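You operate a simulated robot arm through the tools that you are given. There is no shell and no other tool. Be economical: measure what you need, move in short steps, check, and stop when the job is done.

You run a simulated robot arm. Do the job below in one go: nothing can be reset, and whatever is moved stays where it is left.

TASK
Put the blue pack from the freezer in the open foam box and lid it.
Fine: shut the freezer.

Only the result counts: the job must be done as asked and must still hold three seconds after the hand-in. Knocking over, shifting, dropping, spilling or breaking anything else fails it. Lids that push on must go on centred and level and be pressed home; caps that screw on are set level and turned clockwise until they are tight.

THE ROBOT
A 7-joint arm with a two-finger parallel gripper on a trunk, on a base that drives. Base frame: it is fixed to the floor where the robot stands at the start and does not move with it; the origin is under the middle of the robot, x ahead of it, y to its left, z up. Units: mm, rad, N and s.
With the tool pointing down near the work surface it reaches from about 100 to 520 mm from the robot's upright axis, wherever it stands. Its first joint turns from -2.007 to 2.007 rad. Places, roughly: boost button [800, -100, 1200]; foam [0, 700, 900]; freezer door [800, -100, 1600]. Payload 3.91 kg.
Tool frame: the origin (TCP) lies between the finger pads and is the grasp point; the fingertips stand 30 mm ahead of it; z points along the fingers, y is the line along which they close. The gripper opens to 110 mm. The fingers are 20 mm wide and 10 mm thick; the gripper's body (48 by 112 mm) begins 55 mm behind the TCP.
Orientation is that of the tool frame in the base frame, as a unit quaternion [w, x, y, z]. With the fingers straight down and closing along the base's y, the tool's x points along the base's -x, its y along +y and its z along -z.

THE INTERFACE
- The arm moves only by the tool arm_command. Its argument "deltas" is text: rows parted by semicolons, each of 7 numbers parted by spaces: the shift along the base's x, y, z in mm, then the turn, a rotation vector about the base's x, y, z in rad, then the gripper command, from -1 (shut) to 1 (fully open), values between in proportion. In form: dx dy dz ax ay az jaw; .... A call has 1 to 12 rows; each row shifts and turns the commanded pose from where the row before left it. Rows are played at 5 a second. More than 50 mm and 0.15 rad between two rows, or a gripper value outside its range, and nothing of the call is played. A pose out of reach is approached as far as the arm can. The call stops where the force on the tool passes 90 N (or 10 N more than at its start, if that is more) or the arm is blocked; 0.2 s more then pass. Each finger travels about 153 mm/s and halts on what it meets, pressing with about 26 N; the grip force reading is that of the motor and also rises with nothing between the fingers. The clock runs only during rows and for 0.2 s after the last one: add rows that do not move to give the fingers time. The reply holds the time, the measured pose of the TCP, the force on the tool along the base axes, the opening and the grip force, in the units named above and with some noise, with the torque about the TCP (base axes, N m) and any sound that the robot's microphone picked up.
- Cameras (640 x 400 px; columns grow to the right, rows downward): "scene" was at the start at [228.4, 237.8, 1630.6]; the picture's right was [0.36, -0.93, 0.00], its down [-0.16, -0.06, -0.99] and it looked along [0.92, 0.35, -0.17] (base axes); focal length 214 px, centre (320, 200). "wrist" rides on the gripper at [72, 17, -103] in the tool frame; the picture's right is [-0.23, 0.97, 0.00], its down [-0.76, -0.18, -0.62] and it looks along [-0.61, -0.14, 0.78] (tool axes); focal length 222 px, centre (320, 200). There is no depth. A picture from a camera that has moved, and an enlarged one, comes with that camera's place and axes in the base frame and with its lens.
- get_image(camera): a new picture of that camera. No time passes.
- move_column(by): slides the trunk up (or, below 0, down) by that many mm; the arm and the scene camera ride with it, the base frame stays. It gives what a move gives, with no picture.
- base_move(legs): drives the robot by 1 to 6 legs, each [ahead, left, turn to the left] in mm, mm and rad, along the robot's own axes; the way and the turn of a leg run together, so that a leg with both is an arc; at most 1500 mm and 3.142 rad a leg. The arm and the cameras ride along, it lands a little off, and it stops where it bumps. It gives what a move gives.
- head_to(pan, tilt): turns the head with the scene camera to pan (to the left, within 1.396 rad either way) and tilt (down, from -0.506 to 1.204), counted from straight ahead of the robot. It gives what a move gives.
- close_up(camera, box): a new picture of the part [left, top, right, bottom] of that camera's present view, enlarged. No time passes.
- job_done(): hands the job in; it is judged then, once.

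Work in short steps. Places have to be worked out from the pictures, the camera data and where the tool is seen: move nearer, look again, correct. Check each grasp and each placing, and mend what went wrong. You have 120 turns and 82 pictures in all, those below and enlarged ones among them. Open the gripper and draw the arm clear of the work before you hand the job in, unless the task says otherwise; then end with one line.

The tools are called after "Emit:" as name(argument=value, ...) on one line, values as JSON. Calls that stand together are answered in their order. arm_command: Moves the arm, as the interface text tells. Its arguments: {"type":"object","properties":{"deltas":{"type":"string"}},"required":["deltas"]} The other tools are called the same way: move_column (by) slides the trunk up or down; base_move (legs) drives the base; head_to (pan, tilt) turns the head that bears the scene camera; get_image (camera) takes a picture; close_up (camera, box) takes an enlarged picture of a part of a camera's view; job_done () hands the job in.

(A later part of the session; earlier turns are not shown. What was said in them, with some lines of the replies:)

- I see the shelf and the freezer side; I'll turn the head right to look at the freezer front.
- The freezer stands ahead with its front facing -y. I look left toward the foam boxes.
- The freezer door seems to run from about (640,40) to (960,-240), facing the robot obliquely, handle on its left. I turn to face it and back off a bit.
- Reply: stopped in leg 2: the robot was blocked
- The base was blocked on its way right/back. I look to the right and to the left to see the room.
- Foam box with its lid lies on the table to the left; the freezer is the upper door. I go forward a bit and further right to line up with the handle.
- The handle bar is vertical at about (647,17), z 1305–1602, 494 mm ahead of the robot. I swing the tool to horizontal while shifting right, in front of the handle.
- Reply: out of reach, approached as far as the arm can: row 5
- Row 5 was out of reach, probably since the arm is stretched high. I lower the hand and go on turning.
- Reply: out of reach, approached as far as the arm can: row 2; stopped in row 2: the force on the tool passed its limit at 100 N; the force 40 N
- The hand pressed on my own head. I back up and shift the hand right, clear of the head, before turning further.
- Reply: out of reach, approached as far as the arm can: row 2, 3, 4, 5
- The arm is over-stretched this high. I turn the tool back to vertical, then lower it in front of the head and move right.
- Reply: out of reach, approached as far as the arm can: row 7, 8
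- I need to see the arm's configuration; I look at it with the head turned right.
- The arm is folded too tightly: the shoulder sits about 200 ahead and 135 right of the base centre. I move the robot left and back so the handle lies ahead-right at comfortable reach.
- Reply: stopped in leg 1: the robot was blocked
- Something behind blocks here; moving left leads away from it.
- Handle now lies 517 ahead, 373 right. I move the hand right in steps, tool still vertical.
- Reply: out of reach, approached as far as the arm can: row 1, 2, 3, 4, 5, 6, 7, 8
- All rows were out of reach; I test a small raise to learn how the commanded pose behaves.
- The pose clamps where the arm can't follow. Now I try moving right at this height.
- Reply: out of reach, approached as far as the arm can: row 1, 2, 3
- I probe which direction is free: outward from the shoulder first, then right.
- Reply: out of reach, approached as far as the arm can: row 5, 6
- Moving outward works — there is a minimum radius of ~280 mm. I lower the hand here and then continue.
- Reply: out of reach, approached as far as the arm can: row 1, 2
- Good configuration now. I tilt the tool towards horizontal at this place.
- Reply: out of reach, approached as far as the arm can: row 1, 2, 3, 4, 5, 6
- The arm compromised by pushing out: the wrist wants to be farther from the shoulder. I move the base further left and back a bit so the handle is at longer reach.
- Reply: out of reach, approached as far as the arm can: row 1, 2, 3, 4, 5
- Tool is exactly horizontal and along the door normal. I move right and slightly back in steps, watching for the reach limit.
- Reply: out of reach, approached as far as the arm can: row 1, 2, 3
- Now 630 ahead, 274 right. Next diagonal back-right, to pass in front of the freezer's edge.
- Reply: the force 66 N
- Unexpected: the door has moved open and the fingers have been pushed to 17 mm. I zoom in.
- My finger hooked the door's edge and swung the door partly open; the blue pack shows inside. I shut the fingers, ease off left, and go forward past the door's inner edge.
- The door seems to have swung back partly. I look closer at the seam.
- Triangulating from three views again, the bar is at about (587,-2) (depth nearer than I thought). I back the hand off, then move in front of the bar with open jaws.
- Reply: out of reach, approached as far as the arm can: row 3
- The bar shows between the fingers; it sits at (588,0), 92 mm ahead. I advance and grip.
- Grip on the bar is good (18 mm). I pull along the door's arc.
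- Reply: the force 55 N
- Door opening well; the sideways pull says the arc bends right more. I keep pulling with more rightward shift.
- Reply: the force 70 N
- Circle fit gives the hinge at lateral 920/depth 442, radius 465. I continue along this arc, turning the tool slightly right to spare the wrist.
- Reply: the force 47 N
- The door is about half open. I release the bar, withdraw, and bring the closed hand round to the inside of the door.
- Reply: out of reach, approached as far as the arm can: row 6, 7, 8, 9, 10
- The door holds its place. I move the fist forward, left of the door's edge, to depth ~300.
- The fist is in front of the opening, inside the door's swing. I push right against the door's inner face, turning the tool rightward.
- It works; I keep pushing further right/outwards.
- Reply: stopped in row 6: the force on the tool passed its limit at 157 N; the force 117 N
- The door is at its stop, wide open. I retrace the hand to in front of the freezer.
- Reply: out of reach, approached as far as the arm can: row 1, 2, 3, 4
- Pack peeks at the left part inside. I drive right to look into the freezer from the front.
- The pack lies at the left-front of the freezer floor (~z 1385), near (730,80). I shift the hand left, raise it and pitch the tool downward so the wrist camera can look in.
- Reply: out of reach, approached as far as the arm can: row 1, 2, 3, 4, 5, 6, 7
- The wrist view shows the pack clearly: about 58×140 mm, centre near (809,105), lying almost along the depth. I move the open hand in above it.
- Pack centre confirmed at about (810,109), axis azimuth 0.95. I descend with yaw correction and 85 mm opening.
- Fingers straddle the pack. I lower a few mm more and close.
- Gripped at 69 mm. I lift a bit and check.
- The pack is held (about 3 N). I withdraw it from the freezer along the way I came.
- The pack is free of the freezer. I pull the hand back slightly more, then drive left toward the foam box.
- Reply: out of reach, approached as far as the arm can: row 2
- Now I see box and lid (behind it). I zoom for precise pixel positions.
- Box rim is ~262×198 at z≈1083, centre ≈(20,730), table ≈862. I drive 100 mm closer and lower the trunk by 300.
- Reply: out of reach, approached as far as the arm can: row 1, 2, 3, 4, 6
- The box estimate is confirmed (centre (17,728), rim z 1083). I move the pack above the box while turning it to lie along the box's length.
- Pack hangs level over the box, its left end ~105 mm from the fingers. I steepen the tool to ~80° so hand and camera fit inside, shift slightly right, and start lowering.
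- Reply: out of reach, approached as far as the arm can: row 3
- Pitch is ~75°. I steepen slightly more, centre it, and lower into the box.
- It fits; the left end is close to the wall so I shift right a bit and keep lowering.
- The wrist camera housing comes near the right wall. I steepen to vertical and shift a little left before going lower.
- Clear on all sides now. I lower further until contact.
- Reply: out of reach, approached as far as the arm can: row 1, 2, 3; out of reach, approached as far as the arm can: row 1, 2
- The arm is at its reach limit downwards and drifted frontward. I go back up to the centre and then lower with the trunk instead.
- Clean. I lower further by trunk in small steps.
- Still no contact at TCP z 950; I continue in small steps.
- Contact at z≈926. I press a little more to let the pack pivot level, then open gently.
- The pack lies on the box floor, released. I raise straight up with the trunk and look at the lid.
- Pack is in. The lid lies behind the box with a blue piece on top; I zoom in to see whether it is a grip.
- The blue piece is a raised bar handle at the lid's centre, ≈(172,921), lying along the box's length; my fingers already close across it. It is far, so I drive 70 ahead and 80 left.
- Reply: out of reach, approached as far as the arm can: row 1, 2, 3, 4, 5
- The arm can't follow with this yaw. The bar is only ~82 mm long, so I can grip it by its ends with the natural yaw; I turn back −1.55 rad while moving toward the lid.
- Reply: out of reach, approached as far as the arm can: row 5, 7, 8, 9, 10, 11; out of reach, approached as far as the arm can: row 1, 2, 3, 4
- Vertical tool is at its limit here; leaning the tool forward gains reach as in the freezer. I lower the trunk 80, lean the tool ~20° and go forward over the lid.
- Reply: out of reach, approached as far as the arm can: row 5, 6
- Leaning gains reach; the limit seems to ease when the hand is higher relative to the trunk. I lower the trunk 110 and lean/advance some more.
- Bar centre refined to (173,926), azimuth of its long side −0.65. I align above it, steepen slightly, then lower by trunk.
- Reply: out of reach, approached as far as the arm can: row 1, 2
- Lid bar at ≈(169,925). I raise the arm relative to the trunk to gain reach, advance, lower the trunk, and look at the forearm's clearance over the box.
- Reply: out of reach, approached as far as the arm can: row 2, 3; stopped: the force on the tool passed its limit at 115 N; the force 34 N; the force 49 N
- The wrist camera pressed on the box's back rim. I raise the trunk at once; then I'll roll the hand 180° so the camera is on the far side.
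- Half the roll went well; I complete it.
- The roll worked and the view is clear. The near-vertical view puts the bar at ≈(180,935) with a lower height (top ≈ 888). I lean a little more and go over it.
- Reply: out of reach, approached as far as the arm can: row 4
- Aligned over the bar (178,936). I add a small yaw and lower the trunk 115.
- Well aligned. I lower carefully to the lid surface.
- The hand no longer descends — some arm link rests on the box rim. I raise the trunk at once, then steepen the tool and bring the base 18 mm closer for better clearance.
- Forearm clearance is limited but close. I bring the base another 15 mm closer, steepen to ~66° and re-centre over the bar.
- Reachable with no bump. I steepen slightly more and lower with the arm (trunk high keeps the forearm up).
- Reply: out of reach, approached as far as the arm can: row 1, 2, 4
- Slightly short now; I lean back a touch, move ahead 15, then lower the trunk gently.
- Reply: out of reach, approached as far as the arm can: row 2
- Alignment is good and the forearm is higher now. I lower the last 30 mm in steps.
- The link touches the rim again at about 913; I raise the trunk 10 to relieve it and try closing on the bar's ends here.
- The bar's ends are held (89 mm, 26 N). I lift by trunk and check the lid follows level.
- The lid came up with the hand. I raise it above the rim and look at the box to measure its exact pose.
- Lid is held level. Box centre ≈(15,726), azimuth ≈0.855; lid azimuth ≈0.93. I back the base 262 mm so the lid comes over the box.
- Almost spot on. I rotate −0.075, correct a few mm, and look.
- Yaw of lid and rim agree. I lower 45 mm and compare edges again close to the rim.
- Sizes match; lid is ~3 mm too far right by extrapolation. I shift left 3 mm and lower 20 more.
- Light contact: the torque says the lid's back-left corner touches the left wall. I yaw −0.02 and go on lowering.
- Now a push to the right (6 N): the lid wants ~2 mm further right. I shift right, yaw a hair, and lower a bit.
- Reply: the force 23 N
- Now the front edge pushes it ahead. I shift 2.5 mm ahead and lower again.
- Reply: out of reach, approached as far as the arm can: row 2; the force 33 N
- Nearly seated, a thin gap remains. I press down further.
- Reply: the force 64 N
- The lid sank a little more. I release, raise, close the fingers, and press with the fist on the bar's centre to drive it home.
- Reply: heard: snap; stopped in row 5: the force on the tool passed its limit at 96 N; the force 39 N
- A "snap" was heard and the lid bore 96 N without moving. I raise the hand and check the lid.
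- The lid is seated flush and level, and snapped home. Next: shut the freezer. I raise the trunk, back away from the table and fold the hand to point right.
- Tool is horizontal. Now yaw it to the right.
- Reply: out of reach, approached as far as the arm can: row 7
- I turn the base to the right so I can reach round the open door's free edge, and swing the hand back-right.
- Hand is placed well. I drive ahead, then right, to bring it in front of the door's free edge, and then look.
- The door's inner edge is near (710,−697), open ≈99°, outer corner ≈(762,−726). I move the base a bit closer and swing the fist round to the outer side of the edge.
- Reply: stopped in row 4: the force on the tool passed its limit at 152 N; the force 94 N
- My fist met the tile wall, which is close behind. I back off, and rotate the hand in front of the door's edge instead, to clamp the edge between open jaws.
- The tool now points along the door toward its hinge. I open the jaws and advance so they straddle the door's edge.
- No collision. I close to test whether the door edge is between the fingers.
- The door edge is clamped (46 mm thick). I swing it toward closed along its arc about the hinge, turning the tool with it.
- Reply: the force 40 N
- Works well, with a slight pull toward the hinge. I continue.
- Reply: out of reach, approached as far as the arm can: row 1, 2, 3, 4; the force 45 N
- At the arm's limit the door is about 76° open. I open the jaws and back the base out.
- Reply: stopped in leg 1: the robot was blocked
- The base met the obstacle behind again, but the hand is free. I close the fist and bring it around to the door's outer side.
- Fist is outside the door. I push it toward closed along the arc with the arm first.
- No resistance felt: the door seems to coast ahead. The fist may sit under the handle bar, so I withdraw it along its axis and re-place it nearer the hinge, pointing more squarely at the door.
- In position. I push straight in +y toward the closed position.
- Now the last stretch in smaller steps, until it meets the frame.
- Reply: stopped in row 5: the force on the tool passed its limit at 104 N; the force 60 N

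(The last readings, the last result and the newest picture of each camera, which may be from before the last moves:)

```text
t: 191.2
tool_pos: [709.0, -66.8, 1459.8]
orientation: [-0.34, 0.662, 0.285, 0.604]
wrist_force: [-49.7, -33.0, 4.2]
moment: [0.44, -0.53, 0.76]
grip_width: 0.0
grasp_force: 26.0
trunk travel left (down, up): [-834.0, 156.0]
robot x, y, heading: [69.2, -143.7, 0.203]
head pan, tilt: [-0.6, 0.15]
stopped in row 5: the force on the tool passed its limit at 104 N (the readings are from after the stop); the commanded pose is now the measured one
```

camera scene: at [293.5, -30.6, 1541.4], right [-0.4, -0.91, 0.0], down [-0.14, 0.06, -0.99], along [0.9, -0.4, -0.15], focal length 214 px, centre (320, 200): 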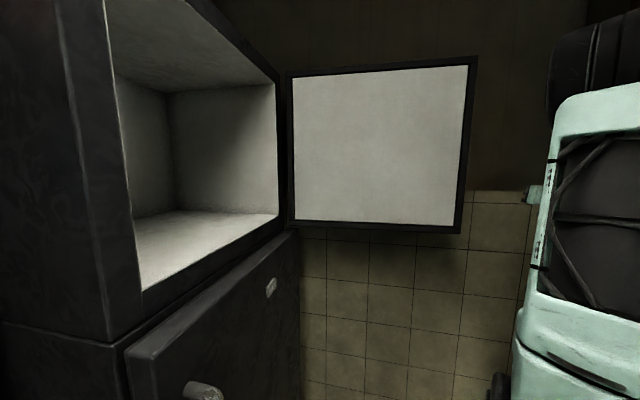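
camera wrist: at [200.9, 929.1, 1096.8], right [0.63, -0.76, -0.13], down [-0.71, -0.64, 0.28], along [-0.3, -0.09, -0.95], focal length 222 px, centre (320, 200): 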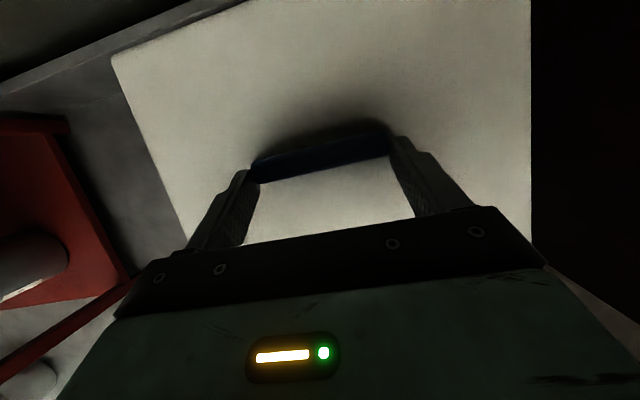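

The door met its frame at the expected closed depth (104 N). I withdraw the arm and take the last picture to verify.

Emit:
arm_command(deltas="-28 -36 0 0 0 0 -1;-28 -36 0 0 0 0 -1;-20 -42 0 0 0 0 -1;0 -45 0 0 0 0 -1;0 -45 0 0 0 0 -1;0 -45 0 0 0 0 0;0 -45 0 0 0 0 1")

Emit:
head_to(pan=-0.15, tilt=0.2)

Emit:
get_image(camera="scene")

```text
t: 192.8
tool_pos: [640.8, -357.6, 1456.1]
orientation: [-0.341, 0.663, 0.286, 0.602]
wrist_force: [-0.6, 1.1, 0.0]
moment: [-0.03, 0.02, -0.03]
grip_width: 109.8
grasp_force: 0.0
trunk travel left (down, up): [-834.0, 156.0]
robot x, y, heading: [67.5, -143.2, 0.202]
head pan, tilt: [-0.6, 0.15]
```

```text
t: 193.7
tool_pos: [641.9, -357.2, 1458.0]
orientation: [-0.341, 0.663, 0.286, 0.602]
wrist_force: [-1.2, -0.5, 0.1]
moment: [0.0, -0.05, -0.01]
grip_width: 109.7
grasp_force: 0.1
trunk travel left (down, up): [-834.0, 156.0]
robot x, y, heading: [69.9, -140.8, 0.205]
head pan, tilt: [-0.15, 0.201]
```

```text
0 pictures are left
camera scene: at [259.2, 93.0, 1536.7], right [0.05, -1.0, 0.0], down [-0.2, -0.01, -0.98], along [0.98, 0.05, -0.2], focal length 214 px, centre (320, 200)
```

scene: 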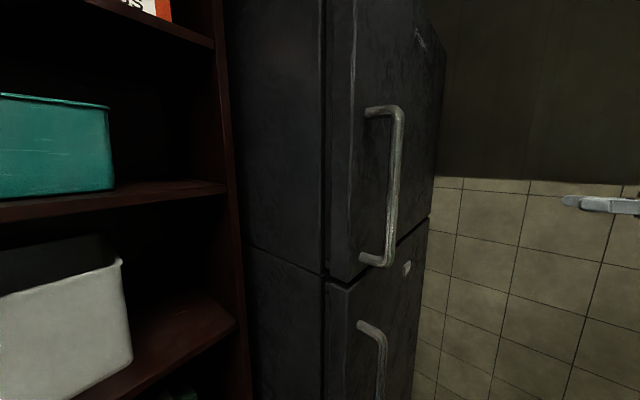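

The upper door sits flush with the lower one, so the freezer is shut. The pack is in the box, the lid is seated, and the gripper is open and clear, so I hand in.

Emit:
job_done()

```text
The job is handed in.
```

The blue pack is in the foam box, the lid is pressed on and snapped home, and the freezer is shut. While fetching the lid, the hand pressed on the box's back rim once (about 115 N) and an arm link rested on the rim twice; the box looked undisturbed in later pictures.
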